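You operate a simulated robot arm through the tools that you are given. There is no shell and no other tool. Be economical: measure what you need, move in short steps, check, and stop when the job is done.

Carry out the task below with a simulated two-armed robot. There is one attempt and no reset: what you move stays moved.

Task
Take the plain sample cup on the top of the white-topped table and put it away on the sample table top. Open the upper left door of the tall cupboard, take the purple box on the top of the white-topped table and put it away on the top shelf of the tall cupboard and shut the door again. Take the short grey weight on the top of the white-topped table and put it away on the sample table top. Take the teal tray on the top of the white-topped table and put it away on the top of the tiled bench. Take the narrow nozzle and put it on top of the brown cups carton on the lid table top. Pick up the small blue-banded bottle from the lid table top with one hand, pass it to the other hand and put it on the small table top. Take the ladle on the lid table top and put it away on the cup table top. Put the box labelled "Towels" from the small table top on top of the white filter and the box marked "Caps" on the top of the test bench. Do these in any order. Set down upright: purple box, short grey weight, narrow nozzle, small blue-banded bottle, box.
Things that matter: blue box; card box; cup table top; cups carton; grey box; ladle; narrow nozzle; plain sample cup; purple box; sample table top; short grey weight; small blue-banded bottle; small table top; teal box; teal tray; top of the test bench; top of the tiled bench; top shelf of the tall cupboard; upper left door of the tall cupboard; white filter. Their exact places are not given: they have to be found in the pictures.

The check looks at the end state, three seconds after you hand in, the way a careful person would. Anything else that was tipped, shoved, dropped, spilled or broken makes it a failure. A push-on lid holds only when it is set on centred and level and pressed home; a screw cap is set on level and turned clockwise until tight. Flat cloth is picked up by pressing the open fingertips on it (5 to 10 N) and closing them slowly along it; thin cloth reads only 2 to 8 mm in the jaws.

Robot
Two 7-joint arms with two-finger parallel grippers on one trunk, on a base that drives. Base frame: it is fixed to the floor where the robot stands at the start and does not move with it; the origin is under the middle of the robot, x ahead of it, y to its left, z up. Readings come in mm, rad, newtons and seconds.
The left shoulder is at the start at [70, 130, 1187], the right one opposite. With the tool pointing down near the work surface each hand reaches from about 100 to 500 mm from the robot's upright axis, wherever it stands, measured 20 degrees to its own side. Places, roughly: blue box, card box, grey box, teal box [250, 6250, 1000]; cup table top [1200, 3900, 800]; cups carton [1250, 2250, 1000]; ladle (18x7x27 cm) [1800, 2300, 900]; narrow nozzle (4x4x5 cm) [1000, 2300, 900]; plain sample cup (7x7x7 cm) [500, 200, 900]; purple box [750, 0, 1000]; sample table top [-1000, 6100, 800]; short grey weight [500, 750, 750]; small blue-banded bottle (7x7x19 cm) [1400, 2200, 900]; small table top [100, 6200, 800]; teal tray (29x20x7 cm) [600, 900, 800]; top of the test bench [1600, 8000, 800]; top of the tiled bench [-3700, 2300, 900]; top shelf of the tall cupboard [3300, 4400, 1400]; upper left door of the tall cupboard [3100, 4700, 1400]; white filter (18x26x4 cm) [0, 6100, 900]. Payload 1.57 kg a hand.
The tool frame of a hand sits at the grasp point between the pads (the TCP): z along the fingers, y along the line on which they close. The tips reach 30 mm beyond it. Largest opening 80 mm; finger width 17, thickness 12; the body of the gripper, 40 by 82 mm, starts 80 mm behind the TCP.
Orientation is that of the tool frame in the base frame, as a unit quaternion [x, y, z, w]. With the fingers straight down and closing along the base's y, the tool's x points along the base's -x, its y along +y and its z along -z.

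Tools
- The arms move only by the tool drive_tool. It takes "left_motion", "right_motion" or both (then of equal length, played together; a hand with none holds still); each is a list of rows, each an object of numbers (a shift or turn left out is 0, a gripper value left out holds the last): "tx", "ty", "tz": the shift along the tool's x, y, z in mm; "wx", "wy", "wz": the turn, a rotation vector about the tool's x, y, z in rad; "fingers": the closure, from 0 (fully open) to 1 (shut). In form: [{"tx": .., "ty": .., "tz": .., "wx": .., "wy": .., "wz": .., "fingers": ..}, ...]. A call has 1 to 8 rows; each row shifts and turns the commanded pose from where the row before left it, along the tool's axes as they then stand. Each row takes 0.2 s and may step no farther than 50 mm and 0.15 rad from the row before; otherwise, or with a gripper value out of range, the whole call is refused. A pose out of reach is approached as far as the arm can. The call stops where the force on the tool passes 40 N (or 10 N more than at its start, if that is more) or the arm is blocked; 0.2 s more then pass. Each finger travels about 108 mm/s and halts on what it meets, pressing with about 23 N; the grip force reading is that of the motor and also rises with nothing between the fingers. The clock runs only during rows and for 0.2 s after the last one: add rows that do not move to give the fingers time. The reply holds the time, the measured pose of the TCP, the force on the tool along the base axes, the opening and the grip force, in the units named above and with some noise, with the torque about the TCP (base axes, N m) and any sound that the robot's microphone picked up.
- Cameras (640 x 400 px; columns grow to the right, rows downward): "scene" is now at [124.8, 19.8, 1396.1]; the picture's right is [0.23, -0.97, 0.00], its down [-0.76, -0.18, -0.62] and it looks along [0.61, 0.14, -0.78] (base axes); focal length 293 px, centre (320, 200). "left" rides on the left gripper at [72, 7, -122] in its tool frame; the picture's right is [-0.09, 1.00, 0.00], its down [-0.84, -0.08, -0.54] and it looks along [-0.54, -0.05, 0.84] (tool axes); focal length 238 px, centre (320, 200). "right" rides on the right gripper at [72, -6, -122] in its tool frame; the picture's right is [0.09, 1.00, 0.00], its down [-0.84, 0.08, -0.54] and it looks along [-0.54, 0.05, 0.84] (tool axes); focal length 238 px, centre (320, 200).
- get_image(camera): a new picture of that camera. No time passes.
- move_column(by): slides the trunk up (or, below 0, down) by that many mm; the arms and the scene camera ride with it, the base frame stays. It gives what a move gives, with no picture.
- drive_base(legs): drives the robot by 1 to 6 legs, each [ahead, left, turn to the left] in mm, mm and rad, along the robot's own axes; the way and the turn of a leg run together, so that a leg with both is an arc; at most 1500 mm and 3.142 rad a leg. The arms and the cameras ride along, it lands a little off, and it stops where it bumps. It gives what a move gives.
- head_to(pan, tilt): turns the head with the scene camera to pan (to the left, within 1.501 rad either way) and tilt (down, from -0.506 to 1.204), counted from straight ahead of the robot. It gives what a move gives.
- pixel_to_xyz(camera, pixels): for up to 12 pixels [column, row] of the newest picture of that camera ("zoom" is the newest enlarged one), the place [x, y, z] in the base frame of the surface seen there, good to about 2 mm. No time passes.
- zoom(camera, box): a new picture of the part [left, top, right, bottom] of that camera's present view, enlarged. No time passes.
- finish_job(): hands the job in; it is judged then, once.

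Go step by step. Measure first, check grasps and placings, and put right what went wrong. The budget is 357 turns and 306 pictures, counting those below and the enlarged ones. Unless the task says otherwise, let go and move clear before handing in.

The tools are called after "Call:" by a JSON object that holds its "fn" and its "kwargs". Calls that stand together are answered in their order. drive_tool: Moves the arms, as the interface text tells. Its arguments: {"type":"object","properties":{"left_motion":{"type":"array"},"right_motion":{"type":"array"}},"required":[]} The other tools are called the same way: move_column (by) slides the trunk up or down; drive_base (legs) drives the base; head_to (pan, tilt) turns the head that bears the scene camera; get_image (camera) takes a picture; pixel_to_xyz (camera, pixels) gives the place of the surface under pixels of a picture; zoom (camera, box) takes an enlarged picture of a part of a camera's view; finish_job () hands the job in.

At the start:

```text
time: 0.0
left_ee_pos: [334.0, 180.6, 1118.5]
left_tcp_rot: [0.001, 1.0, 0.0, 0.001]
left_force: [0.3, -0.1, 0.8]
left_torque: [0.0, 0.0, 0.0]
left_grip_width: 80.0
left_grip_force: 0.1
right_ee_pos: [265.6, -82.2, 1148.0]
right_tcp_rot: [0.0, 1.0, 0.001, 0.0]
right_force: [0.5, -0.6, 1.0]
right_torque: [0.0, 0.01, -0.04]
right_grip_width: 79.9
right_grip_force: 0.1
trunk travel left (down, up): [-825.0, 115.0]
robot x, y, heading: [-0.6, -1.3, -0.001]
head pan, tilt: [0.232, 0.895]
```

scene: 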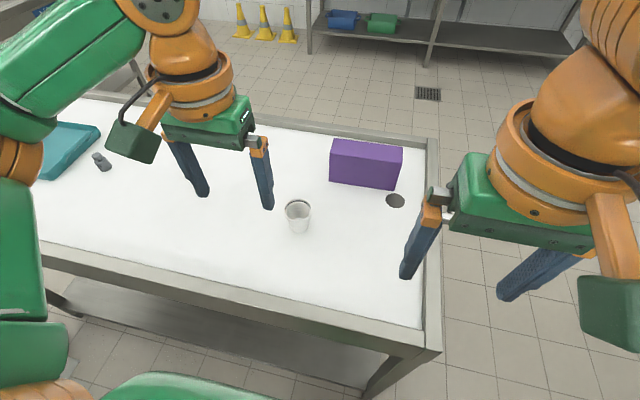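
right: 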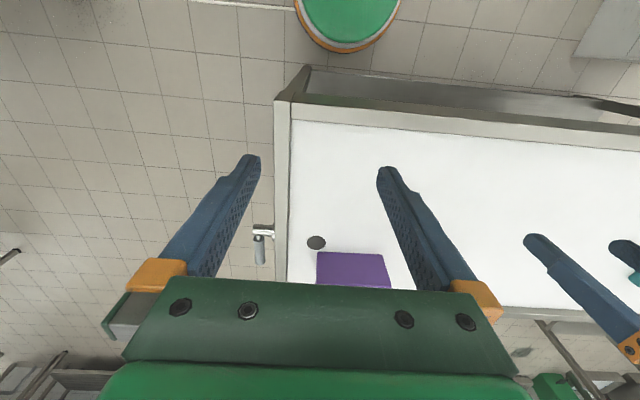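
left: 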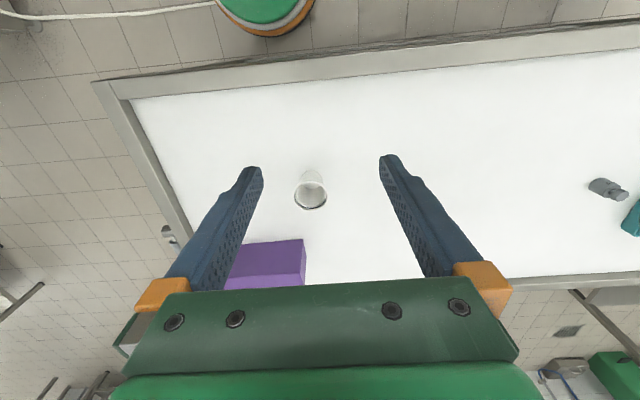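

The picture shows the cup near (298,215), the purple box at (366,165), the weight at (101,161) and the tray at (65,150). I measure these first.

Call:
{"fn": "pixel_to_xyz", "kwargs": {"camera": "scene", "pixels": [[298, 203], [298, 232], [286, 208], [311, 208], [332, 142], [402, 149], [398, 189], [330, 180], [100, 157], [104, 168], [395, 200], [250, 240]]}}

Call:
{"fn": "zoom", "kwargs": {"camera": "scene", "box": [260, 120, 440, 240]}}

Call:
{"fn": "head_to", "kwargs": {"pan": 0.9, "tilt": 0.7}}

Call:
{"fn": "get_image", "kwargs": {"camera": "scene"}}

```text
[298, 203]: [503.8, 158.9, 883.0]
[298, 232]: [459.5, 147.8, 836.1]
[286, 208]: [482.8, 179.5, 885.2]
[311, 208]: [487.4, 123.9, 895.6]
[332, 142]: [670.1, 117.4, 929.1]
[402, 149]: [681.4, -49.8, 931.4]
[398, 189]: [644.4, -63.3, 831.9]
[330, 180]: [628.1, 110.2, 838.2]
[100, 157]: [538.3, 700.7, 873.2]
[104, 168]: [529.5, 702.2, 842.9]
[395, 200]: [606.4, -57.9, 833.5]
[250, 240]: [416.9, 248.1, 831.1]
```

```text
3.33 times, centred on (350, 180) of scene
```

zoom: 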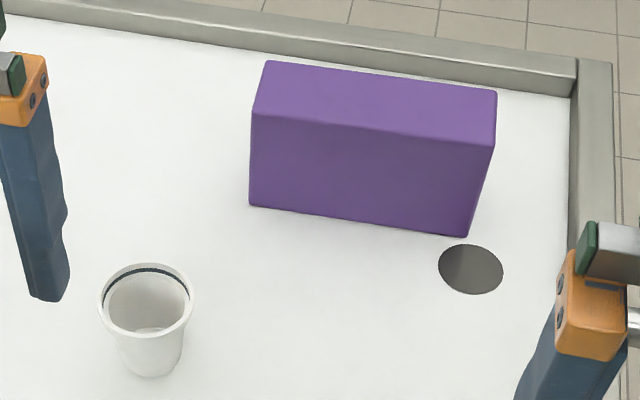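

```text
time: 1.1
left_ee_pos: [333.7, 179.6, 1119.7]
left_tcp_rot: [0.0, 1.0, -0.001, 0.0]
left_force: [-0.1, -1.0, -0.4]
left_torque: [0.04, 0.0, 0.02]
left_grip_width: 80.1
left_grip_force: 0.0
right_ee_pos: [266.0, -82.0, 1145.9]
right_tcp_rot: [0.001, 1.0, 0.001, -0.001]
right_force: [-0.4, 0.1, 0.6]
right_torque: [0.01, -0.04, 0.0]
right_grip_width: 80.0
right_grip_force: 0.0
trunk travel left (down, up): [-825.0, 115.0]
robot x, y, heading: [0.3, -0.0, 0.004]
head pan, tilt: [0.901, 0.7]
```

```text
301 pictures are left
```

scene: 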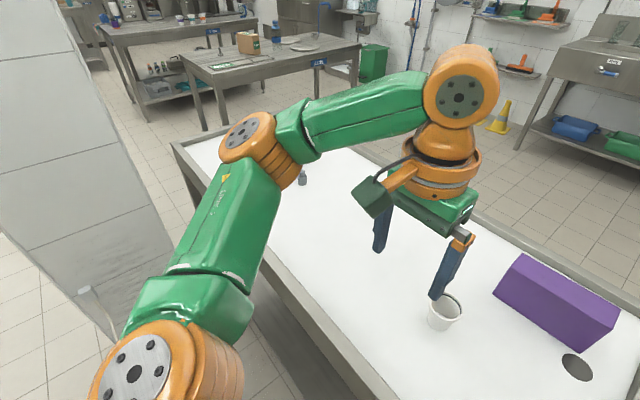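

The tabletop is at z≈831 and the cup and purple box are measured. I look around to learn the layout.

Call:
{"fn": "head_to", "kwargs": {"pan": 1.5, "tilt": 0.3}}

Call:
{"fn": "get_image", "kwargs": {"camera": "scene"}}

Call:
{"fn": "head_to", "kwargs": {"pan": 0.6, "tilt": 0.3}}

Call:
{"fn": "get_image", "kwargs": {"camera": "scene"}}

Call:
{"fn": "zoom", "kwargs": {"camera": "scene", "box": [0, 60, 320, 260]}}

```text
time: 2.0
left_ee_pos: [333.5, 180.4, 1119.3]
left_tcp_rot: [0.0, 1.0, 0.001, 0.0]
left_force: [-0.4, -0.5, 0.2]
left_torque: [-0.03, 0.02, 0.0]
left_grip_width: 79.9
left_grip_force: 0.1
right_ee_pos: [266.7, -82.2, 1147.8]
right_tcp_rot: [0.0, 1.0, 0.001, 0.0]
right_force: [0.5, -0.2, 0.1]
right_torque: [0.04, -0.01, 0.01]
right_grip_width: 79.7
right_grip_force: 0.1
trunk travel left (down, up): [-825.0, 115.0]
robot x, y, heading: [0.2, 1.7, -0.004]
head pan, tilt: [1.499, 0.3]
```

```text
300 pictures are left
```

scene: 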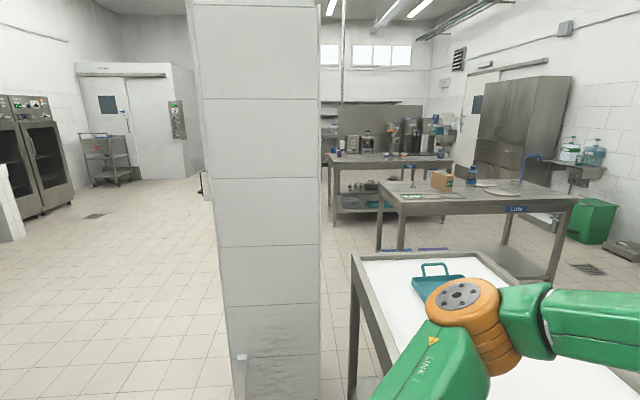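

```text
time: 3.2
left_ee_pos: [333.9, 180.5, 1120.0]
left_tcp_rot: [-0.001, 1.0, 0.0, 0.0]
left_force: [0.3, -0.3, 0.1]
left_torque: [0.01, -0.01, 0.03]
left_grip_width: 79.9
left_grip_force: 0.1
right_ee_pos: [265.1, -82.4, 1147.8]
right_tcp_rot: [0.0, 1.0, 0.001, 0.0]
right_force: [-0.6, -0.6, 0.4]
right_torque: [-0.01, -0.01, 0.02]
right_grip_width: 80.1
right_grip_force: 0.1
trunk travel left (down, up): [-825.0, 115.0]
robot x, y, heading: [-3.2, 3.8, 0.004]
head pan, tilt: [0.6, 0.3]
```

```text
299 pictures are left
```

scene: 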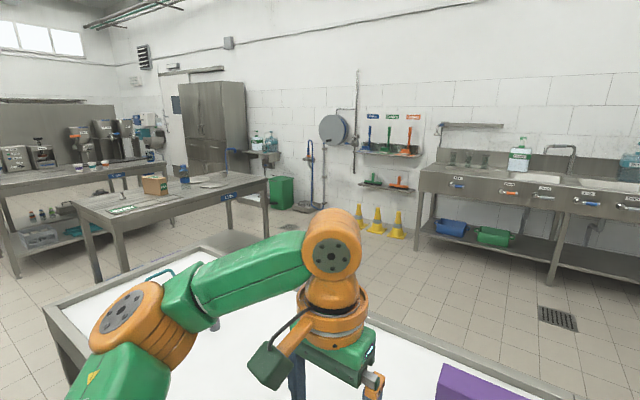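

```text
2.00 times, centred on (160, 160) of scene
```

zoom: 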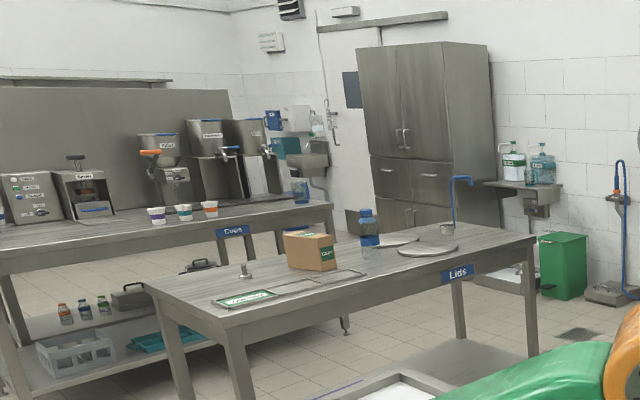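

The layout is clear: the pillar is on the left, the lid table has nozzle, carton, bottle and ladle, and the cupboard doors face -x. Next I measure the near table edge and the purple box.

Call:
{"fn": "head_to", "kwargs": {"pan": 0.1, "tilt": 0.95}}

Call:
{"fn": "get_image", "kwargs": {"camera": "scene"}}

Call:
{"fn": "zoom", "kwargs": {"camera": "scene", "box": [200, 60, 440, 210]}}

```text
time: 4.3
left_ee_pos: [334.6, 180.1, 1118.4]
left_tcp_rot: [0.0, 1.0, 0.0, 0.0]
left_force: [-0.8, -0.5, 0.9]
left_torque: [0.01, 0.06, 0.01]
left_grip_width: 79.9
left_grip_force: 0.1
right_ee_pos: [266.1, -82.4, 1146.9]
right_tcp_rot: [0.001, 1.0, 0.0, 0.0]
right_force: [0.2, -0.4, 0.7]
right_torque: [0.03, 0.01, 0.02]
right_grip_width: 79.9
right_grip_force: 0.1
trunk travel left (down, up): [-825.0, 115.0]
robot x, y, heading: [-0.2, 3.7, 0.001]
head pan, tilt: [0.099, 0.949]
```

```text
297 pictures are left
```

scene: 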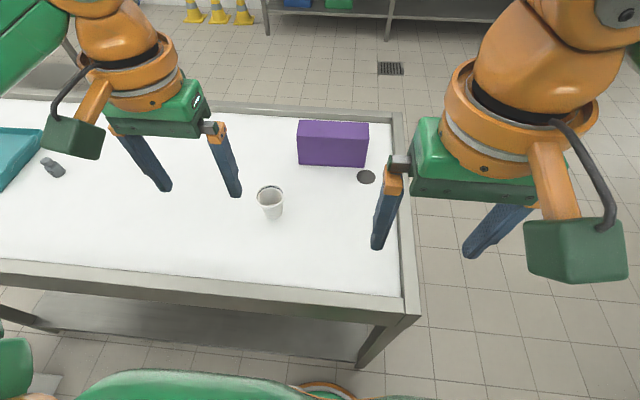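

```text
2.67 times, centred on (320, 135) of scene
```

zoom: 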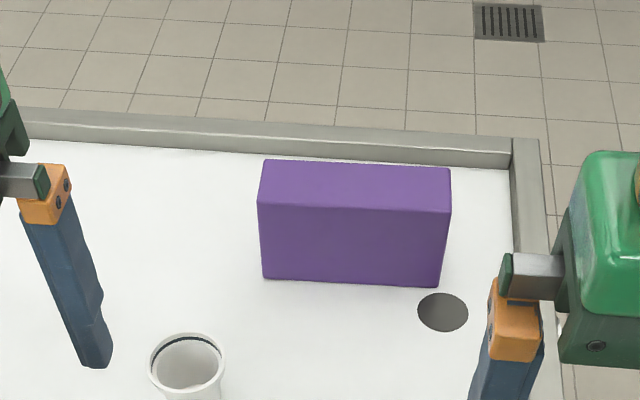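

Call:
{"fn": "pixel_to_xyz", "kwargs": {"camera": "zoom", "pixels": [[263, 163], [448, 172], [262, 200], [446, 208], [266, 275], [438, 283], [350, 185], [400, 142], [525, 200], [442, 312]]}}

Call:
{"fn": "pixel_to_xyz", "kwargs": {"camera": "scene", "pixels": [[200, 278], [200, 290], [380, 302], [200, 320], [325, 388], [200, 385], [270, 188], [258, 196], [283, 196], [270, 219], [52, 165], [20, 300]]}}

```text
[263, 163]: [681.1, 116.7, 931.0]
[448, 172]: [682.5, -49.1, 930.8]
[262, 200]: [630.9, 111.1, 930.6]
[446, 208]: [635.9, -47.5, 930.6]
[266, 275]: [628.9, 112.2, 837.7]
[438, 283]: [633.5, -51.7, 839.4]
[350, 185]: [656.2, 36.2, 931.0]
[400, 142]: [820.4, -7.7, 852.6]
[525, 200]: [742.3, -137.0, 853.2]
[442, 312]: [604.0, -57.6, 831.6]
```

```text
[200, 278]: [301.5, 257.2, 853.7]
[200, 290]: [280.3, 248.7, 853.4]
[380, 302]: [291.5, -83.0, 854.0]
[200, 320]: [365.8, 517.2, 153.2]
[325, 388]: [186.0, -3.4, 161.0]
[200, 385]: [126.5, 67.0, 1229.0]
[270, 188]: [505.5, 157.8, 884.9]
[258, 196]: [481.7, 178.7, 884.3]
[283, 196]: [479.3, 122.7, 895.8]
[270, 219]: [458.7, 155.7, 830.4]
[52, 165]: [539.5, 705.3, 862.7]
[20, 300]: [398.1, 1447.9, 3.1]
```

The purple box is 51×163×100 mm, centred at (656,32); the table rim is at z 853 from x≈270 to 830. I check the pillar and the weight before moving.

Call:
{"fn": "head_to", "kwargs": {"pan": 1.3, "tilt": 0.75}}

Call:
{"fn": "get_image", "kwargs": {"camera": "scene"}}

Call:
{"fn": "pixel_to_xyz", "kwargs": {"camera": "scene", "pixels": [[100, 20], [150, 20], [195, 20], [180, 120], [120, 200], [60, 200], [20, 150], [150, 300], [60, 330], [240, 70]]}}

```text
time: 5.7
left_ee_pos: [332.8, 180.5, 1118.3]
left_tcp_rot: [0.001, 1.0, 0.0, 0.0]
left_force: [0.3, 0.3, -0.2]
left_torque: [0.01, 0.0, 0.01]
left_grip_width: 80.0
left_grip_force: 0.1
right_ee_pos: [264.8, -81.3, 1147.3]
right_tcp_rot: [-0.001, 1.0, 0.001, 0.0]
right_force: [-0.5, 0.9, -1.3]
right_torque: [0.0, -0.02, -0.03]
right_grip_width: 80.1
right_grip_force: 0.1
trunk travel left (down, up): [-825.0, 115.0]
robot x, y, heading: [3.5, 0.8, -0.004]
head pan, tilt: [1.3, 0.75]
```

```text
295 pictures are left
```

scene: 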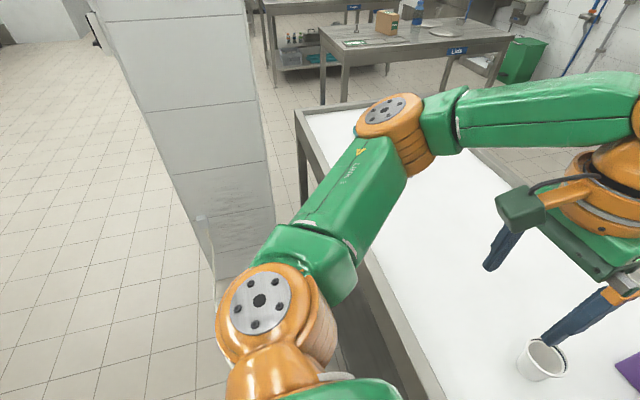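

```text
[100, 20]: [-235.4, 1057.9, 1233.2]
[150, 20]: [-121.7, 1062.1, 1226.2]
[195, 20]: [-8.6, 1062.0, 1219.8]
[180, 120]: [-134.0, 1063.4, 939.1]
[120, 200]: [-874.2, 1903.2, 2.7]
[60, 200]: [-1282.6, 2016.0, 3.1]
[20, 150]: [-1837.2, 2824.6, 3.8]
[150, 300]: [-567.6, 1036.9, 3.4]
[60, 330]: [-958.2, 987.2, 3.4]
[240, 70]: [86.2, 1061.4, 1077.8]
```

The pillar face stands at y≈1062 from x≈-240 to 140, so there is room to shift left. I drive so the right hand can take the cup.

Call:
{"fn": "drive_base", "kwargs": {"legs": [[0, 320, 0], [40, 0, 0]]}}

Call:
{"fn": "head_to", "kwargs": {"pan": 0.0, "tilt": 1.0}}

Call:
{"fn": "get_image", "kwargs": {"camera": "scene"}}

Call:
{"fn": "get_image", "kwargs": {"camera": "right"}}

```text
time: 8.3
left_ee_pos: [368.1, 497.2, 1121.7]
left_tcp_rot: [0.002, 1.0, -0.001, 0.003]
left_force: [-0.3, 0.3, 0.4]
left_torque: [0.04, -0.02, 0.01]
left_grip_width: 80.1
left_grip_force: 0.0
right_ee_pos: [297.3, 235.3, 1148.2]
right_tcp_rot: [0.002, 1.0, 0.001, 0.003]
right_force: [-0.3, -0.6, -0.9]
right_torque: [0.01, -0.03, 0.0]
right_grip_width: 80.2
right_grip_force: 0.1
trunk travel left (down, up): [-825.0, 115.0]
robot x, y, heading: [43.1, 316.5, -0.006]
head pan, tilt: [1.3, 0.75]
```

```text
time: 9.8
left_ee_pos: [376.6, 497.8, 1119.7]
left_tcp_rot: [0.003, 1.0, 0.0, 0.001]
left_force: [-0.4, -0.2, 0.0]
left_torque: [0.01, 0.02, 0.0]
left_grip_width: 80.2
left_grip_force: 0.1
right_ee_pos: [306.5, 235.9, 1147.3]
right_tcp_rot: [0.003, 1.0, 0.0, 0.0]
right_force: [0.5, 0.7, 0.1]
right_torque: [0.04, 0.01, -0.02]
right_grip_width: 80.4
right_grip_force: 0.0
trunk travel left (down, up): [-825.0, 115.0]
robot x, y, heading: [33.3, 318.0, -0.005]
head pan, tilt: [0.0, 1.0]
```

```text
294 pictures are left
```

scene: 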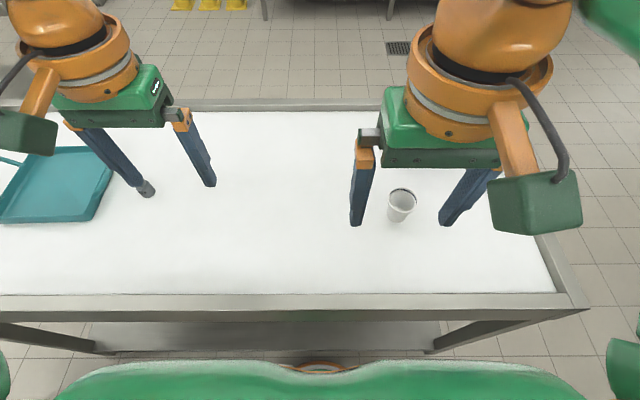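

```text
293 pictures are left
```

right: 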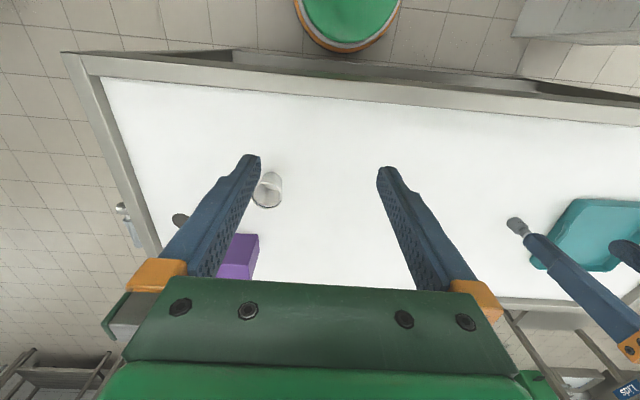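

I re-measure the cup at (402,205) and the weight at (146,188).

Call:
{"fn": "pixel_to_xyz", "kwargs": {"camera": "scene", "pixels": [[389, 197], [415, 197], [402, 188], [402, 212], [390, 217], [403, 223], [145, 182], [148, 192], [150, 187], [108, 180], [60, 148], [60, 220]]}}

Call:
{"fn": "pixel_to_xyz", "kwargs": {"camera": "right", "pixels": [[268, 206], [280, 180], [268, 174], [255, 198], [270, 195], [515, 225]]}}

Call:
{"fn": "zoom", "kwargs": {"camera": "scene", "box": [340, 160, 460, 240]}}

```text
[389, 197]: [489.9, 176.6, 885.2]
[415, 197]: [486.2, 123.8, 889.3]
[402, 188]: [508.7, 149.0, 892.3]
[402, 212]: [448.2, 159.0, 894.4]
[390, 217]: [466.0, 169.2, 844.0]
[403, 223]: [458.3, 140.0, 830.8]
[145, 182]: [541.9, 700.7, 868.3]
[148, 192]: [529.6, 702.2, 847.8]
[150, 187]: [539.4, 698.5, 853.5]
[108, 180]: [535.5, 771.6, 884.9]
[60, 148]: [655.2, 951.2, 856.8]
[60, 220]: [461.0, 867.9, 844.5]
```

```text
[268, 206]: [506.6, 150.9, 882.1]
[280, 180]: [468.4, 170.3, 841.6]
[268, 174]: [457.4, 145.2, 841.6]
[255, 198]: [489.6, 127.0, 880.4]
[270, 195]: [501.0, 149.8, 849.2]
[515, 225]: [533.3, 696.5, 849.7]
```

```text
5.00 times, centred on (400, 200) of scene
```

zoom: 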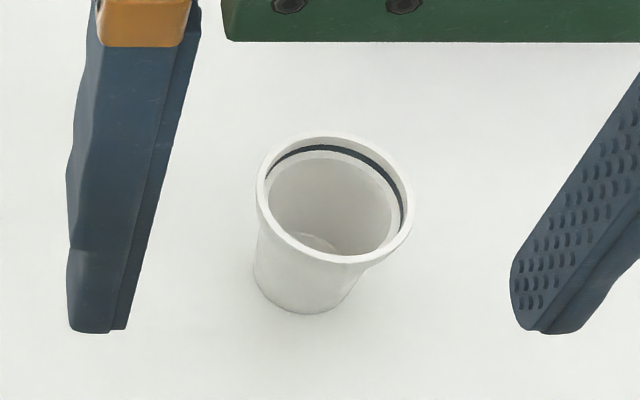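

The cup centre is about (479,151) with the rim at z≈895. I move the right hand above it.

Call:
{"fn": "drive_tool", "kwargs": {"right_motion": [{"tx": -34.6, "ty": -17, "tz": 20, "fingers": 0}, {"tx": -34.6, "ty": -17, "tz": 20}, {"tx": -34.6, "ty": -17, "tz": 20}, {"tx": -34.6, "ty": -17, "tz": 20}, {"tx": -34.6, "ty": -17, "tz": 20}, {}]}}

Call:
{"fn": "get_image", "kwargs": {"camera": "right"}}

```text
time: 11.2
left_ee_pos: [374.8, 497.1, 1118.1]
left_tcp_rot: [0.002, 1.0, -0.001, 0.0]
left_force: [-1.0, 0.4, 0.0]
left_torque: [0.0, -0.01, -0.02]
left_grip_width: 79.9
left_grip_force: 0.3
right_ee_pos: [479.6, 148.2, 1046.3]
right_tcp_rot: [0.003, 1.0, 0.0, 0.001]
right_force: [-0.1, 0.5, 0.1]
right_torque: [-0.03, 0.0, 0.01]
right_grip_width: 80.0
right_grip_force: 0.0
trunk travel left (down, up): [-825.0, 115.0]
robot x, y, heading: [42.9, 318.0, -0.007]
head pan, tilt: [0.0, 1.0]
```

```text
291 pictures are left
```

right: 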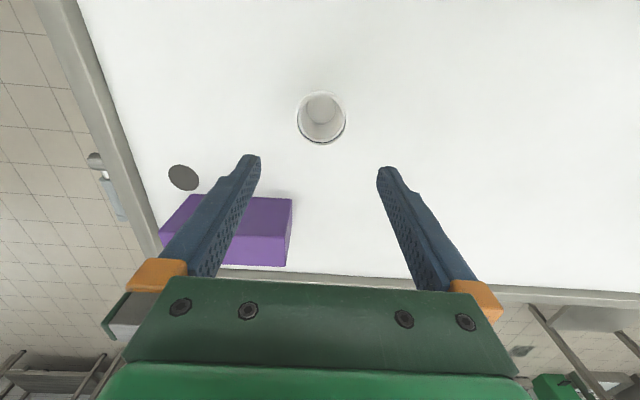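

The cup is centred between the fingers (column 321). I descend.

Call:
{"fn": "drive_tool", "kwargs": {"right_motion": [{"ty": 2, "tz": 45}, {"tz": 45}, {"tz": 45}, {"tz": 30}, {"tz": 12}, {}]}}

Call:
{"fn": "get_image", "kwargs": {"camera": "right"}}

Call:
{"fn": "get_image", "kwargs": {"camera": "scene"}}

```text
time: 12.6
left_ee_pos: [376.0, 498.1, 1119.4]
left_tcp_rot: [0.003, 1.0, 0.001, 0.0]
left_force: [0.4, -0.2, 0.2]
left_torque: [0.01, -0.01, 0.0]
left_grip_width: 80.2
left_grip_force: 0.0
right_ee_pos: [478.5, 151.6, 869.1]
right_tcp_rot: [0.003, 1.0, 0.001, 0.0]
right_force: [0.1, -0.1, 0.4]
right_torque: [0.01, -0.01, 0.0]
right_grip_width: 80.0
right_grip_force: 0.0
trunk travel left (down, up): [-825.0, 115.0]
robot x, y, heading: [41.8, 319.5, -0.007]
head pan, tilt: [0.0, 1.0]
```

```text
290 pictures are left
```

right: 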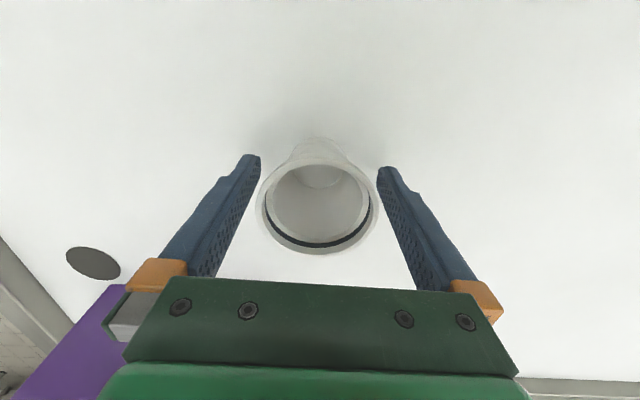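

```text
289 pictures are left
```

scene: 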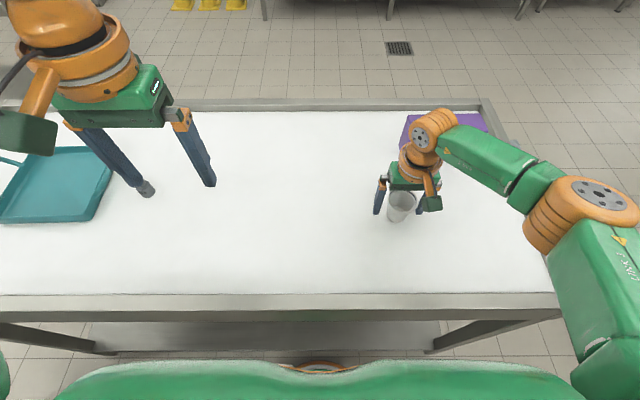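

Fingers straddle the cup. I close and lift slightly.

Call:
{"fn": "drive_tool", "kwargs": {"right_motion": [{"fingers": 0.3}, {"fingers": 0.6}, {"fingers": 1}, {}, {}, {"tz": -10}, {"tz": -30}, {}]}}

Call:
{"fn": "get_image", "kwargs": {"camera": "right"}}

```text
time: 14.4
left_ee_pos: [375.5, 497.3, 1119.5]
left_tcp_rot: [0.002, 1.0, 0.001, 0.0]
left_force: [0.0, 0.6, 0.1]
left_torque: [0.01, 0.0, -0.01]
left_grip_width: 80.1
left_grip_force: 0.0
right_ee_pos: [477.3, 150.3, 908.3]
right_tcp_rot: [0.003, 1.0, 0.001, 0.001]
right_force: [-0.2, -0.1, -0.3]
right_torque: [0.01, -0.01, 0.02]
right_grip_width: 57.6
right_grip_force: 23.0
trunk travel left (down, up): [-825.0, 115.0]
robot x, y, heading: [38.3, 320.3, -0.01]
head pan, tilt: [0.0, 1.0]
```

```text
288 pictures are left
```

right: 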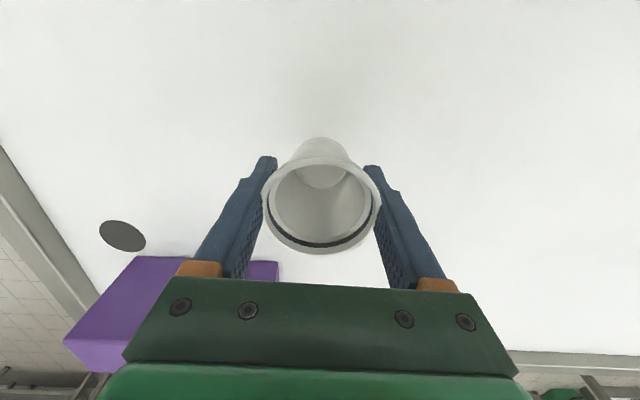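

The cup is held at 57.6 mm (its base is 38 mm below the TCP). I lift it, retract a bit and drive left for the weight.

Call:
{"fn": "drive_tool", "kwargs": {"right_motion": [{"tz": -40}, {"tz": -40}, {"tz": -40}, {"tz": -40, "tx": 25}, {"tx": 45}, {"tx": 45}, {"tx": 45}, {}]}}

Call:
{"fn": "drive_base", "kwargs": {"legs": [[0, 200, 0]]}}

Call:
{"fn": "get_image", "kwargs": {"camera": "scene"}}

Call:
{"fn": "get_image", "kwargs": {"camera": "left"}}

```text
time: 16.2
left_ee_pos: [375.5, 497.5, 1118.1]
left_tcp_rot: [0.001, 1.0, -0.001, 0.0]
left_force: [-0.5, 0.1, -0.5]
left_torque: [0.01, -0.01, 0.0]
left_grip_width: 80.1
left_grip_force: 0.1
right_ee_pos: [317.3, 152.0, 1070.0]
right_tcp_rot: [0.003, 1.0, 0.001, -0.001]
right_force: [-0.5, -0.7, -0.1]
right_torque: [0.03, -0.04, 0.03]
right_grip_width: 57.4
right_grip_force: 23.7
trunk travel left (down, up): [-825.0, 115.0]
robot x, y, heading: [40.6, 316.8, -0.009]
head pan, tilt: [0.0, 1.0]
```

```text
time: 17.8
left_ee_pos: [374.4, 697.8, 1119.2]
left_tcp_rot: [0.0, 1.0, 0.001, 0.0]
left_force: [-0.2, 0.0, 0.5]
left_torque: [0.04, -0.01, 0.0]
left_grip_width: 79.8
left_grip_force: 0.1
right_ee_pos: [319.4, 352.4, 1070.0]
right_tcp_rot: [0.001, 1.0, 0.002, 0.0]
right_force: [0.2, 0.6, -0.5]
right_torque: [0.06, 0.02, -0.04]
right_grip_width: 57.5
right_grip_force: 23.3
trunk travel left (down, up): [-825.0, 115.0]
robot x, y, heading: [40.2, 524.1, -0.003]
head pan, tilt: [0.0, 1.0]
```

```text
287 pictures are left
```

scene: 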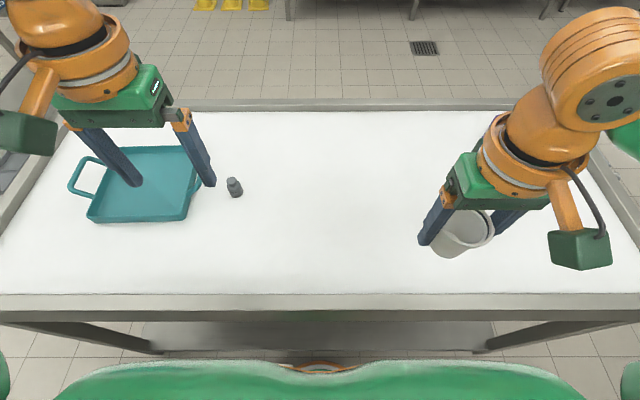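

```text
286 pictures are left
```

left: 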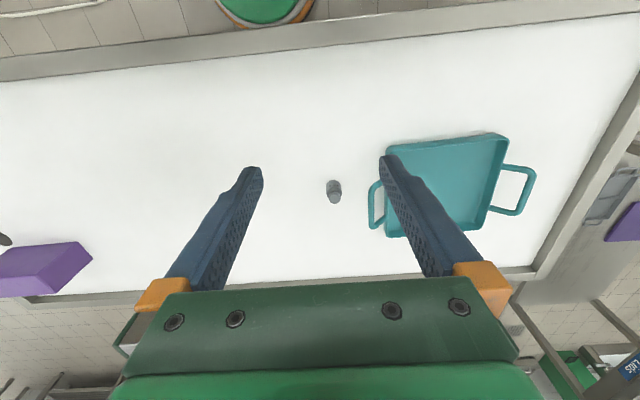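

The weight is at (234,187) in the scene picture, next to the tray handle. I measure it.

Call:
{"fn": "zoom", "kwargs": {"camera": "scene", "box": [60, 130, 260, 255]}}

Call:
{"fn": "pixel_to_xyz", "kwargs": {"camera": "scene", "pixels": [[232, 180], [231, 185], [235, 191], [234, 196], [228, 190], [241, 190]]}}

Call:
{"fn": "pixel_to_xyz", "kwargs": {"camera": "left", "pixels": [[335, 187], [333, 198], [341, 190], [327, 190], [372, 205], [388, 233], [395, 150], [500, 135], [505, 205], [530, 190], [450, 195], [520, 213]]}}

```text
3.20 times, centred on (160, 192) of scene
```

zoom: 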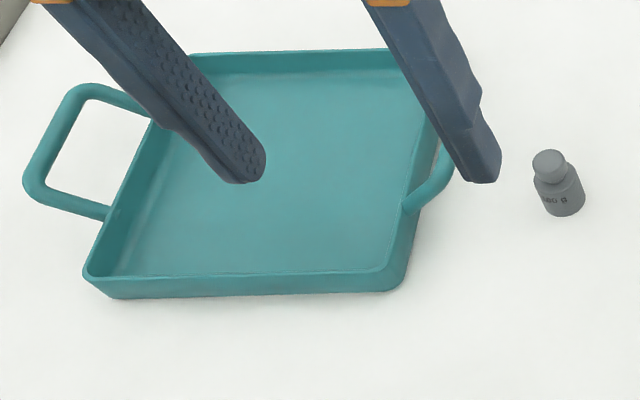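

```text
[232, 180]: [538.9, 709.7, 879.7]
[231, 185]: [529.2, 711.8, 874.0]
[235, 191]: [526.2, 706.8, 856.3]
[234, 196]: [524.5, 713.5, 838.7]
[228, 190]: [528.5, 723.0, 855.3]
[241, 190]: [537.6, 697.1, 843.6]
```

```text
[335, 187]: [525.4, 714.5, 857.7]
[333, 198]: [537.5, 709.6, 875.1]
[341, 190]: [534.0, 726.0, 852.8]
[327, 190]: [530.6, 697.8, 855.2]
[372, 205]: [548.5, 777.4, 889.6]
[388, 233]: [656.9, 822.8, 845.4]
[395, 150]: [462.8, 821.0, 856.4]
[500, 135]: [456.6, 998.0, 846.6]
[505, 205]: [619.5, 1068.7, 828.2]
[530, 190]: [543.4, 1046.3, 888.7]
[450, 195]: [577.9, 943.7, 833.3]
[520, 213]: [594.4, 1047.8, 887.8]
```

The weight stands at about (537,711), top z 880. I move the left hand over it with fingers partly closed to stay clear of the tray handle.

Call:
{"fn": "drive_tool", "kwargs": {"left_motion": [{"tx": -40, "ty": 3, "tz": 25, "fingers": 0.35}, {"tx": -40, "ty": 3, "tz": 25}, {"tx": -40, "ty": 3, "tz": 25}, {"tx": -40, "ty": 4, "tz": 25}, {"tz": 40}, {"tz": 20}, {}]}}

Call:
{"fn": "get_image", "kwargs": {"camera": "left"}}

```text
time: 19.4
left_ee_pos: [531.9, 714.8, 959.1]
left_tcp_rot: [0.001, 1.0, -0.001, -0.001]
left_force: [-0.6, -0.2, -0.2]
left_torque: [0.01, -0.01, -0.02]
left_grip_width: 51.9
left_grip_force: 0.1
left hand out of reach, approached as far as the arm can: row 4
right_ee_pos: [319.5, 354.0, 1069.8]
right_tcp_rot: [0.001, 1.0, 0.001, 0.0]
right_force: [0.6, -0.8, 0.3]
right_torque: [-0.03, 0.01, 0.0]
right_grip_width: 57.5
right_grip_force: 22.3
trunk travel left (down, up): [-825.0, 115.0]
robot x, y, heading: [41.8, 520.2, -0.002]
head pan, tilt: [0.0, 1.0]
```

```text
284 pictures are left
```

left: 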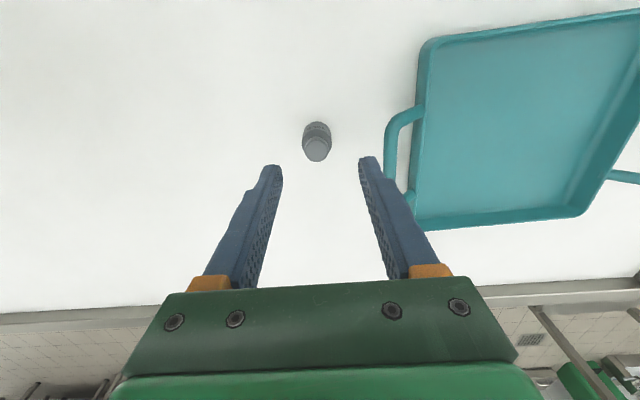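

The hand is at its reach limit, so I drive 20 mm ahead and correct, then descend.

Call:
{"fn": "drive_base", "kwargs": {"legs": [[22, 0, 0]]}}

Call:
{"fn": "drive_tool", "kwargs": {"left_motion": [{"tx": 17, "ty": -3, "tz": 35}, {"tz": 35}, {}]}}

Call:
{"fn": "get_image", "kwargs": {"camera": "left"}}

```text
time: 20.2
left_ee_pos: [549.2, 715.5, 961.5]
left_tcp_rot: [0.001, 1.0, 0.0, 0.001]
left_force: [-0.7, 0.0, 0.6]
left_torque: [0.01, -0.07, 0.01]
left_grip_width: 51.8
left_grip_force: 0.1
right_ee_pos: [337.8, 354.5, 1071.6]
right_tcp_rot: [0.001, 1.0, 0.0, 0.003]
right_force: [0.5, -0.3, 0.0]
right_torque: [0.0, -0.05, -0.01]
right_grip_width: 57.8
right_grip_force: 23.7
trunk travel left (down, up): [-825.0, 115.0]
robot x, y, heading: [62.9, 521.5, -0.003]
head pan, tilt: [0.0, 1.0]
```

```text
time: 21.0
left_ee_pos: [536.8, 712.6, 889.3]
left_tcp_rot: [-0.001, 1.0, 0.0, 0.0]
left_force: [-0.2, -0.1, 0.2]
left_torque: [0.01, 0.05, 0.0]
left_grip_width: 52.0
left_grip_force: 0.1
right_ee_pos: [342.0, 352.9, 1069.8]
right_tcp_rot: [0.0, 1.0, 0.0, 0.0]
right_force: [0.1, 0.0, -0.3]
right_torque: [0.01, -0.03, 0.03]
right_grip_width: 57.2
right_grip_force: 23.2
trunk travel left (down, up): [-825.0, 115.0]
robot x, y, heading: [60.2, 520.6, -0.0]
head pan, tilt: [0.0, 1.0]
```

```text
283 pictures are left
```

left: 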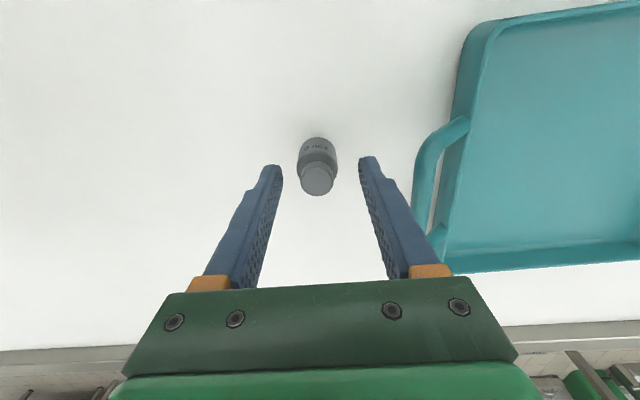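

The weight lies between the fingers (318,170). I go down 23 mm, close and lift.

Call:
{"fn": "drive_tool", "kwargs": {"left_motion": [{"tz": 23}, {}, {"fingers": 0.6}, {"fingers": 1}, {}, {"tz": -10}, {"tz": -30}, {}]}}

Call:
{"fn": "get_image", "kwargs": {"camera": "left"}}

```text
time: 22.8
left_ee_pos: [538.9, 713.0, 906.2]
left_tcp_rot: [0.0, 1.0, 0.0, 0.0]
left_force: [0.8, 0.1, -1.2]
left_torque: [0.01, 0.04, 0.02]
left_grip_width: 28.5
left_grip_force: 23.6
right_ee_pos: [342.0, 354.8, 1070.1]
right_tcp_rot: [0.001, 1.0, 0.001, 0.0]
right_force: [0.1, -0.3, -0.4]
right_torque: [-0.02, -0.01, 0.01]
right_grip_width: 57.7
right_grip_force: 22.3
trunk travel left (down, up): [-825.0, 115.0]
robot x, y, heading: [63.2, 519.5, 0.007]
head pan, tilt: [0.0, 1.0]
```

```text
282 pictures are left
```

left: 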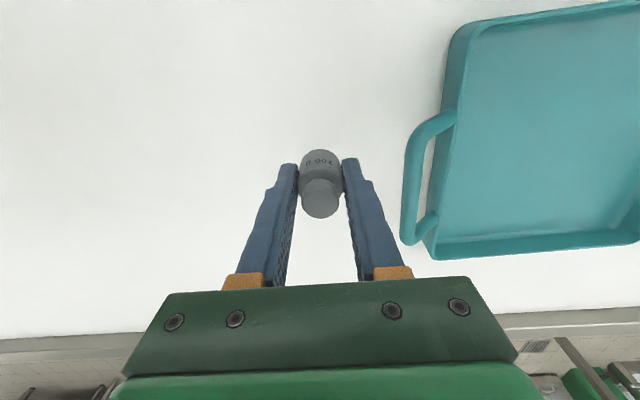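

The weight is held (28.5 mm). I raise and retract the left hand, then back away from the table and turn toward +y.

Call:
{"fn": "drive_tool", "kwargs": {"left_motion": [{"tz": -45}, {"tz": -45}, {"tz": -45}, {"tz": -45, "tx": 20}, {"tx": 45}, {"tx": 45}, {"tx": 45}, {"tx": 40}]}}

Call:
{"fn": "drive_base", "kwargs": {"legs": [[-450, 0, 0], [0, 0, 1.571]]}}

Call:
{"fn": "head_to", "kwargs": {"pan": 0.3, "tilt": 0.4}}

Call:
{"fn": "get_image", "kwargs": {"camera": "scene"}}

```text
time: 24.6
left_ee_pos: [338.3, 712.2, 1086.1]
left_tcp_rot: [-0.001, 1.0, -0.001, 0.0]
left_force: [-1.1, 0.3, -1.0]
left_torque: [0.02, 0.0, 0.0]
left_grip_width: 28.6
left_grip_force: 23.1
right_ee_pos: [339.5, 354.5, 1070.3]
right_tcp_rot: [0.001, 1.0, 0.0, 0.001]
right_force: [0.2, -0.5, 0.1]
right_torque: [0.02, 0.02, -0.01]
right_grip_width: 57.7
right_grip_force: 22.7
trunk travel left (down, up): [-825.0, 115.0]
robot x, y, heading: [62.4, 517.9, 0.002]
head pan, tilt: [0.0, 1.0]
```

```text
time: 31.1
left_ee_pos: [-580.1, 798.0, 1086.1]
left_tcp_rot: [0.707, -0.707, 0.0, 0.0]
left_force: [-0.1, -0.5, -0.8]
left_torque: [0.01, 0.01, 0.0]
left_grip_width: 29.0
left_grip_force: 22.8
right_ee_pos: [-224.5, 798.6, 1070.3]
right_tcp_rot: [-0.707, 0.708, 0.001, 0.0]
right_force: [0.7, -0.3, 0.7]
right_torque: [-0.01, 0.02, -0.03]
right_grip_width: 57.7
right_grip_force: 22.7
trunk travel left (down, up): [-825.0, 115.0]
robot x, y, heading: [-391.9, 526.1, 1.573]
head pan, tilt: [0.0, 1.0]
```

```text
time: 32.1
left_ee_pos: [-580.9, 798.3, 1087.8]
left_tcp_rot: [0.707, -0.707, 0.0, 0.0]
left_force: [0.2, 0.6, -2.1]
left_torque: [-0.01, -0.01, 0.0]
left_grip_width: 28.7
left_grip_force: 23.4
right_ee_pos: [-225.0, 798.9, 1069.4]
right_tcp_rot: [-0.707, 0.708, 0.0, -0.001]
right_force: [0.0, -0.8, -0.4]
right_torque: [0.05, -0.01, 0.0]
right_grip_width: 57.7
right_grip_force: 23.0
trunk travel left (down, up): [-825.0, 115.0]
robot x, y, heading: [-392.2, 524.0, 1.568]
head pan, tilt: [0.3, 0.4]
```

```text
281 pictures are left
```

scene: 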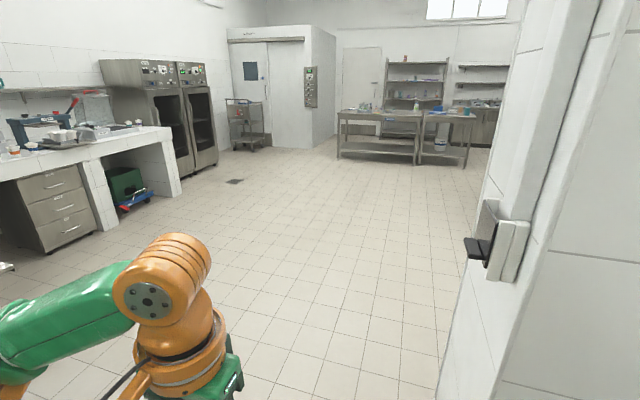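

The floor ahead is open; the sample and small tables are at (380,125) and (445,125). I measure their edges and zoom in.

Call:
{"fn": "pixel_to_xyz", "kwargs": {"camera": "scene", "pixels": [[340, 112], [416, 118], [424, 118], [474, 118], [375, 113], [450, 116], [345, 155], [415, 162], [235, 181], [180, 190]]}}

Call:
{"fn": "zoom", "kwargs": {"camera": "scene", "box": [320, 50, 520, 175]}}

Call:
{"fn": "drive_base", "kwargs": {"legs": [[0, 500, 0], [1500, 0, 0], [1500, 0, 0]]}}

Call:
{"fn": "head_to", "kwargs": {"pan": -0.15, "tilt": 0.45}}

Call:
{"fn": "get_image", "kwargs": {"camera": "scene"}}

```text
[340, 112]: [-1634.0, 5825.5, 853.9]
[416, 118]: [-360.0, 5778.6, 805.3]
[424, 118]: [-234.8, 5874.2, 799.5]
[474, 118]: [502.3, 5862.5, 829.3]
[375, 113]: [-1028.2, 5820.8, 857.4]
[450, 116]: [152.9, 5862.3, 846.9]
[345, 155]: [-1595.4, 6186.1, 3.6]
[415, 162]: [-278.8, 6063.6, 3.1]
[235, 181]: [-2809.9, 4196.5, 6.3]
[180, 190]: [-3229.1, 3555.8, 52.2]
```

```text
3.20 times, centred on (420, 112) of scene
```

zoom: 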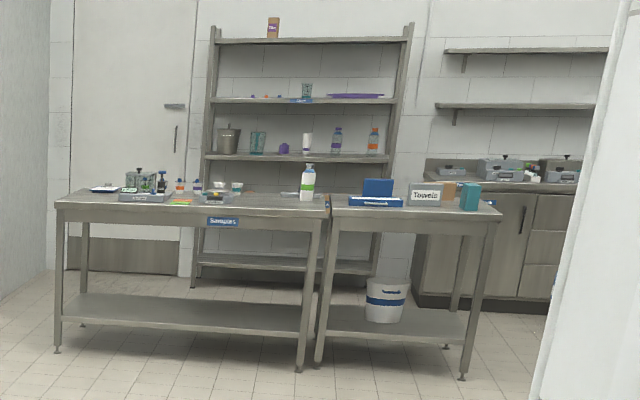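

```text
time: 49.2
left_ee_pos: [-1061.8, 3807.6, 1086.7]
left_tcp_rot: [-0.707, 0.708, 0.0, 0.001]
left_force: [-0.8, -0.4, -1.3]
left_torque: [-0.01, 0.0, 0.03]
left_grip_width: 28.7
left_grip_force: 23.2
right_ee_pos: [-706.5, 3808.1, 1069.8]
right_tcp_rot: [-0.707, 0.708, 0.0, -0.001]
right_force: [-0.2, -0.1, 1.1]
right_torque: [0.0, 0.02, -0.02]
right_grip_width: 57.0
right_grip_force: 23.3
trunk travel left (down, up): [-825.0, 115.0]
robot x, y, heading: [-870.7, 3531.1, 1.566]
head pan, tilt: [0.3, 0.4]
```

```text
time: 50.1
left_ee_pos: [-1062.5, 3808.2, 1085.1]
left_tcp_rot: [-0.706, 0.708, -0.001, 0.001]
left_force: [0.1, -0.1, -0.5]
left_torque: [0.0, -0.01, 0.0]
left_grip_width: 28.6
left_grip_force: 22.9
right_ee_pos: [-707.3, 3808.7, 1071.5]
right_tcp_rot: [-0.706, 0.708, 0.0, 0.0]
right_force: [-0.5, 0.2, -0.7]
right_torque: [0.0, 0.01, -0.02]
right_grip_width: 57.1
right_grip_force: 23.7
trunk travel left (down, up): [-825.0, 115.0]
robot x, y, heading: [-870.5, 3530.8, 1.57]
head pan, tilt: [-0.15, 0.45]
```

```text
279 pictures are left
```

scene: 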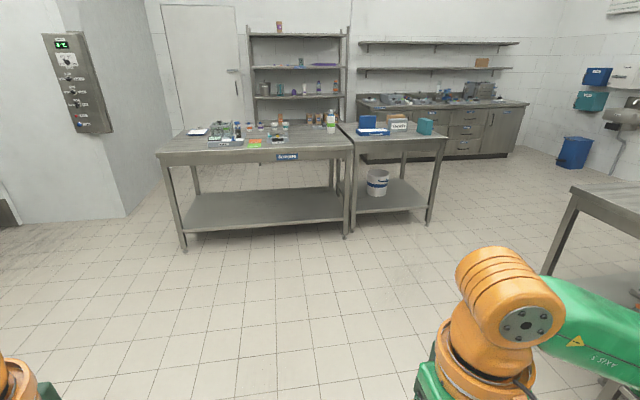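

The sample table's front edge is at y≈5790; the small table is to its right. I drive closer and look for free space.

Call:
{"fn": "drive_base", "kwargs": {"legs": [[1500, 0, 0], [400, 200, 0]]}}

Call:
{"fn": "head_to", "kwargs": {"pan": 0.0, "tilt": 0.8}}

Call:
{"fn": "get_image", "kwargs": {"camera": "scene"}}

```text
time: 59.9
left_ee_pos: [-1273.5, 5714.5, 1086.0]
left_tcp_rot: [0.712, -0.703, 0.0, 0.0]
left_force: [0.5, -0.4, -0.2]
left_torque: [0.01, 0.04, 0.01]
left_grip_width: 28.8
left_grip_force: 22.6
right_ee_pos: [-916.8, 5718.7, 1069.4]
right_tcp_rot: [0.711, -0.703, -0.001, 0.0]
right_force: [0.8, 0.0, 0.5]
right_torque: [0.03, -0.01, 0.0]
right_grip_width: 58.2
right_grip_force: 22.3
trunk travel left (down, up): [-825.0, 115.0]
robot x, y, heading: [-1079.4, 5440.5, 1.585]
head pan, tilt: [-0.15, 0.45]
```

```text
time: 60.7
left_ee_pos: [-1273.6, 5715.5, 1085.8]
left_tcp_rot: [0.711, -0.703, 0.001, 0.0]
left_force: [-0.9, 0.3, -0.2]
left_torque: [-0.05, 0.0, 0.01]
left_grip_width: 28.6
left_grip_force: 23.4
right_ee_pos: [-917.8, 5719.6, 1070.4]
right_tcp_rot: [0.711, -0.703, -0.001, 0.001]
right_force: [-0.1, 0.3, 0.1]
right_torque: [-0.01, 0.03, -0.03]
right_grip_width: 58.4
right_grip_force: 22.7
trunk travel left (down, up): [-825.0, 115.0]
robot x, y, heading: [-1080.3, 5440.0, 1.59]
head pan, tilt: [0.0, 0.799]
```

```text
278 pictures are left
```

scene: 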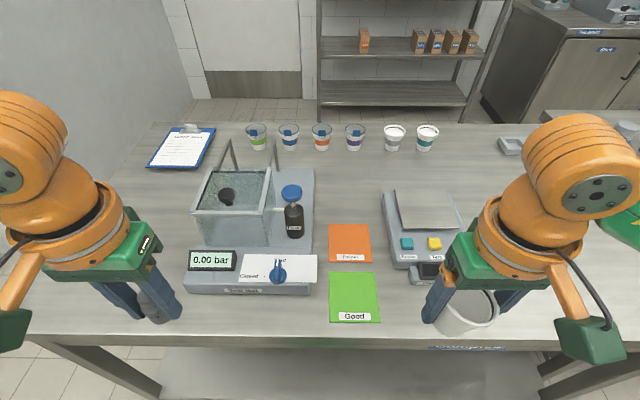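

There is free table to the left front (100,260) and to the right of the scale. I measure.

Call:
{"fn": "pixel_to_xyz", "kwargs": {"camera": "scene", "pixels": [[100, 230], [60, 320], [160, 190], [185, 250], [460, 200], [440, 275], [500, 150], [580, 250], [520, 340], [500, 175], [395, 150], [330, 345]]}}

Call:
{"fn": "get_image", "kwargs": {"camera": "right"}}

Call:
{"fn": "get_image", "kwargs": {"camera": "left"}}

```text
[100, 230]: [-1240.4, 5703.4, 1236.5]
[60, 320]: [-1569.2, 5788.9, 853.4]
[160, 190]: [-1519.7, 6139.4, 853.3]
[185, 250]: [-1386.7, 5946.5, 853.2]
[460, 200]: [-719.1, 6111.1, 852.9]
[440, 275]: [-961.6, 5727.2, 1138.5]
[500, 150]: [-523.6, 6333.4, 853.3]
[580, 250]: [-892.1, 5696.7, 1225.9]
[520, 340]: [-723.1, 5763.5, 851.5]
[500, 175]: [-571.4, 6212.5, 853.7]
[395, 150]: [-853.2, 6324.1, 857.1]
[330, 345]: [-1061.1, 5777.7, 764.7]
```

```text
277 pictures are left
```

right: 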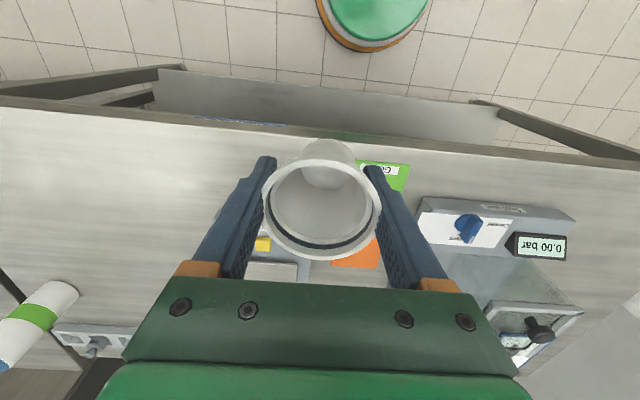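

```text
276 pictures are left
```

left: 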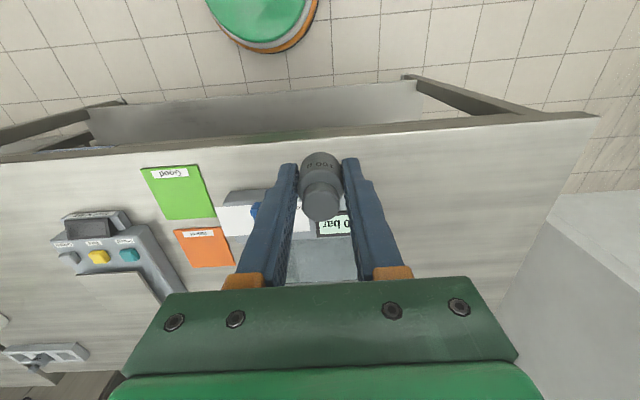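

Table top z=853; the right part (x -750…-450) looks free. I drive right 370 mm and look again.

Call:
{"fn": "drive_base", "kwargs": {"legs": [[0, -380, -0.02]]}}

Call:
{"fn": "get_image", "kwargs": {"camera": "right"}}

Call:
{"fn": "get_image", "kwargs": {"camera": "scene"}}

```text
time: 63.1
left_ee_pos: [-894.6, 5719.6, 1086.4]
left_tcp_rot: [-0.704, 0.71, 0.0, 0.001]
left_force: [0.2, -0.3, -0.9]
left_torque: [-0.03, -0.01, 0.01]
left_grip_width: 29.0
left_grip_force: 23.1
right_ee_pos: [-538.7, 5717.6, 1070.4]
right_tcp_rot: [-0.703, 0.711, 0.0, 0.0]
right_force: [0.2, 0.0, 0.3]
right_torque: [0.0, 0.0, 0.0]
right_grip_width: 58.4
right_grip_force: 22.8
trunk travel left (down, up): [-825.0, 115.0]
robot x, y, heading: [-706.8, 5440.2, 1.563]
head pan, tilt: [0.0, 0.799]
```

```text
275 pictures are left
```

right: 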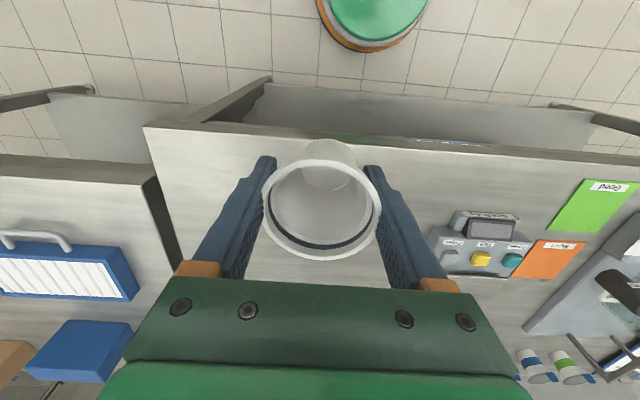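

```text
274 pictures are left
```

scene: 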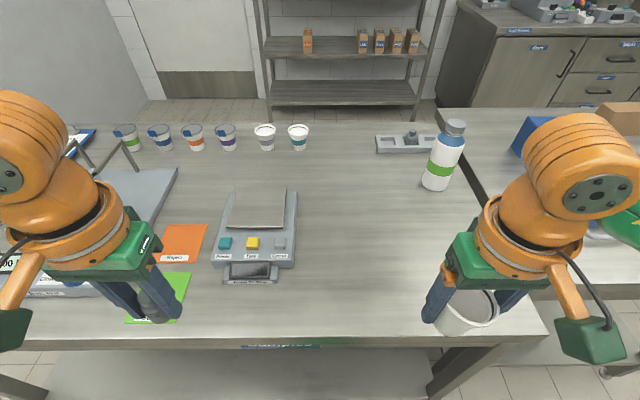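

The area around (380,250) is free. I measure it and the bottle base.

Call:
{"fn": "pixel_to_xyz", "kwargs": {"camera": "scene", "pixels": [[380, 230], [380, 280], [340, 230], [300, 260], [420, 250], [435, 188], [425, 180], [480, 260], [400, 335]]}}

```text
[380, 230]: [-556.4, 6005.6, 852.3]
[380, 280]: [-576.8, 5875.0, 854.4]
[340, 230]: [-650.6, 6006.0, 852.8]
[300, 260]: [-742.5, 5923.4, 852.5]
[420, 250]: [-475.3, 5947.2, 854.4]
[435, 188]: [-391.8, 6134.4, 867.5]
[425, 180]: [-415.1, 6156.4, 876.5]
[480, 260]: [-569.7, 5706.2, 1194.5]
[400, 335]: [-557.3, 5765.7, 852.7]
```

I place the cup at (-540,5900): forward 180 mm, then down to just above contact.

Call:
{"fn": "drive_tool", "kwargs": {"right_motion": [{"tx": -45, "tz": 15}, {"tx": -45, "tz": 15}, {"tx": -45, "tz": 15}, {"tx": -45, "tz": 15}, {"tz": 45}, {"tz": 45}, {"tz": 20}, {}]}}

Call:
{"fn": "get_image", "kwargs": {"camera": "right"}}

```text
time: 64.9
left_ee_pos: [-892.9, 5719.6, 1086.0]
left_tcp_rot: [-0.703, 0.711, 0.0, 0.0]
left_force: [0.5, 0.1, -0.9]
left_torque: [0.0, -0.01, -0.02]
left_grip_width: 28.9
left_grip_force: 23.1
right_ee_pos: [-534.3, 5896.8, 900.0]
right_tcp_rot: [-0.704, 0.711, 0.0, 0.0]
right_force: [0.1, -0.2, -0.3]
right_torque: [-0.02, -0.03, 0.04]
right_grip_width: 58.6
right_grip_force: 22.7
trunk travel left (down, up): [-825.0, 115.0]
robot x, y, heading: [-703.4, 5442.3, 1.562]
head pan, tilt: [0.0, 0.799]
```

```text
273 pictures are left
```

right: 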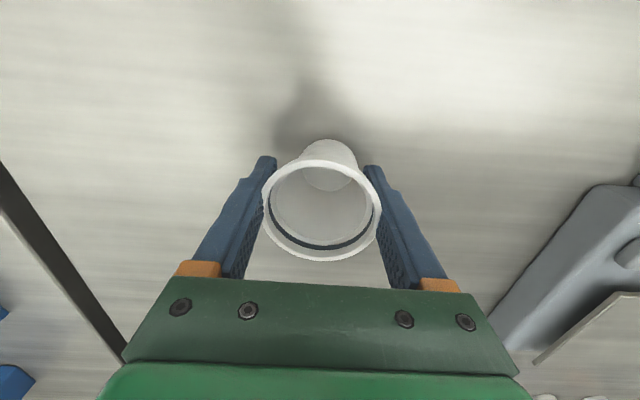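

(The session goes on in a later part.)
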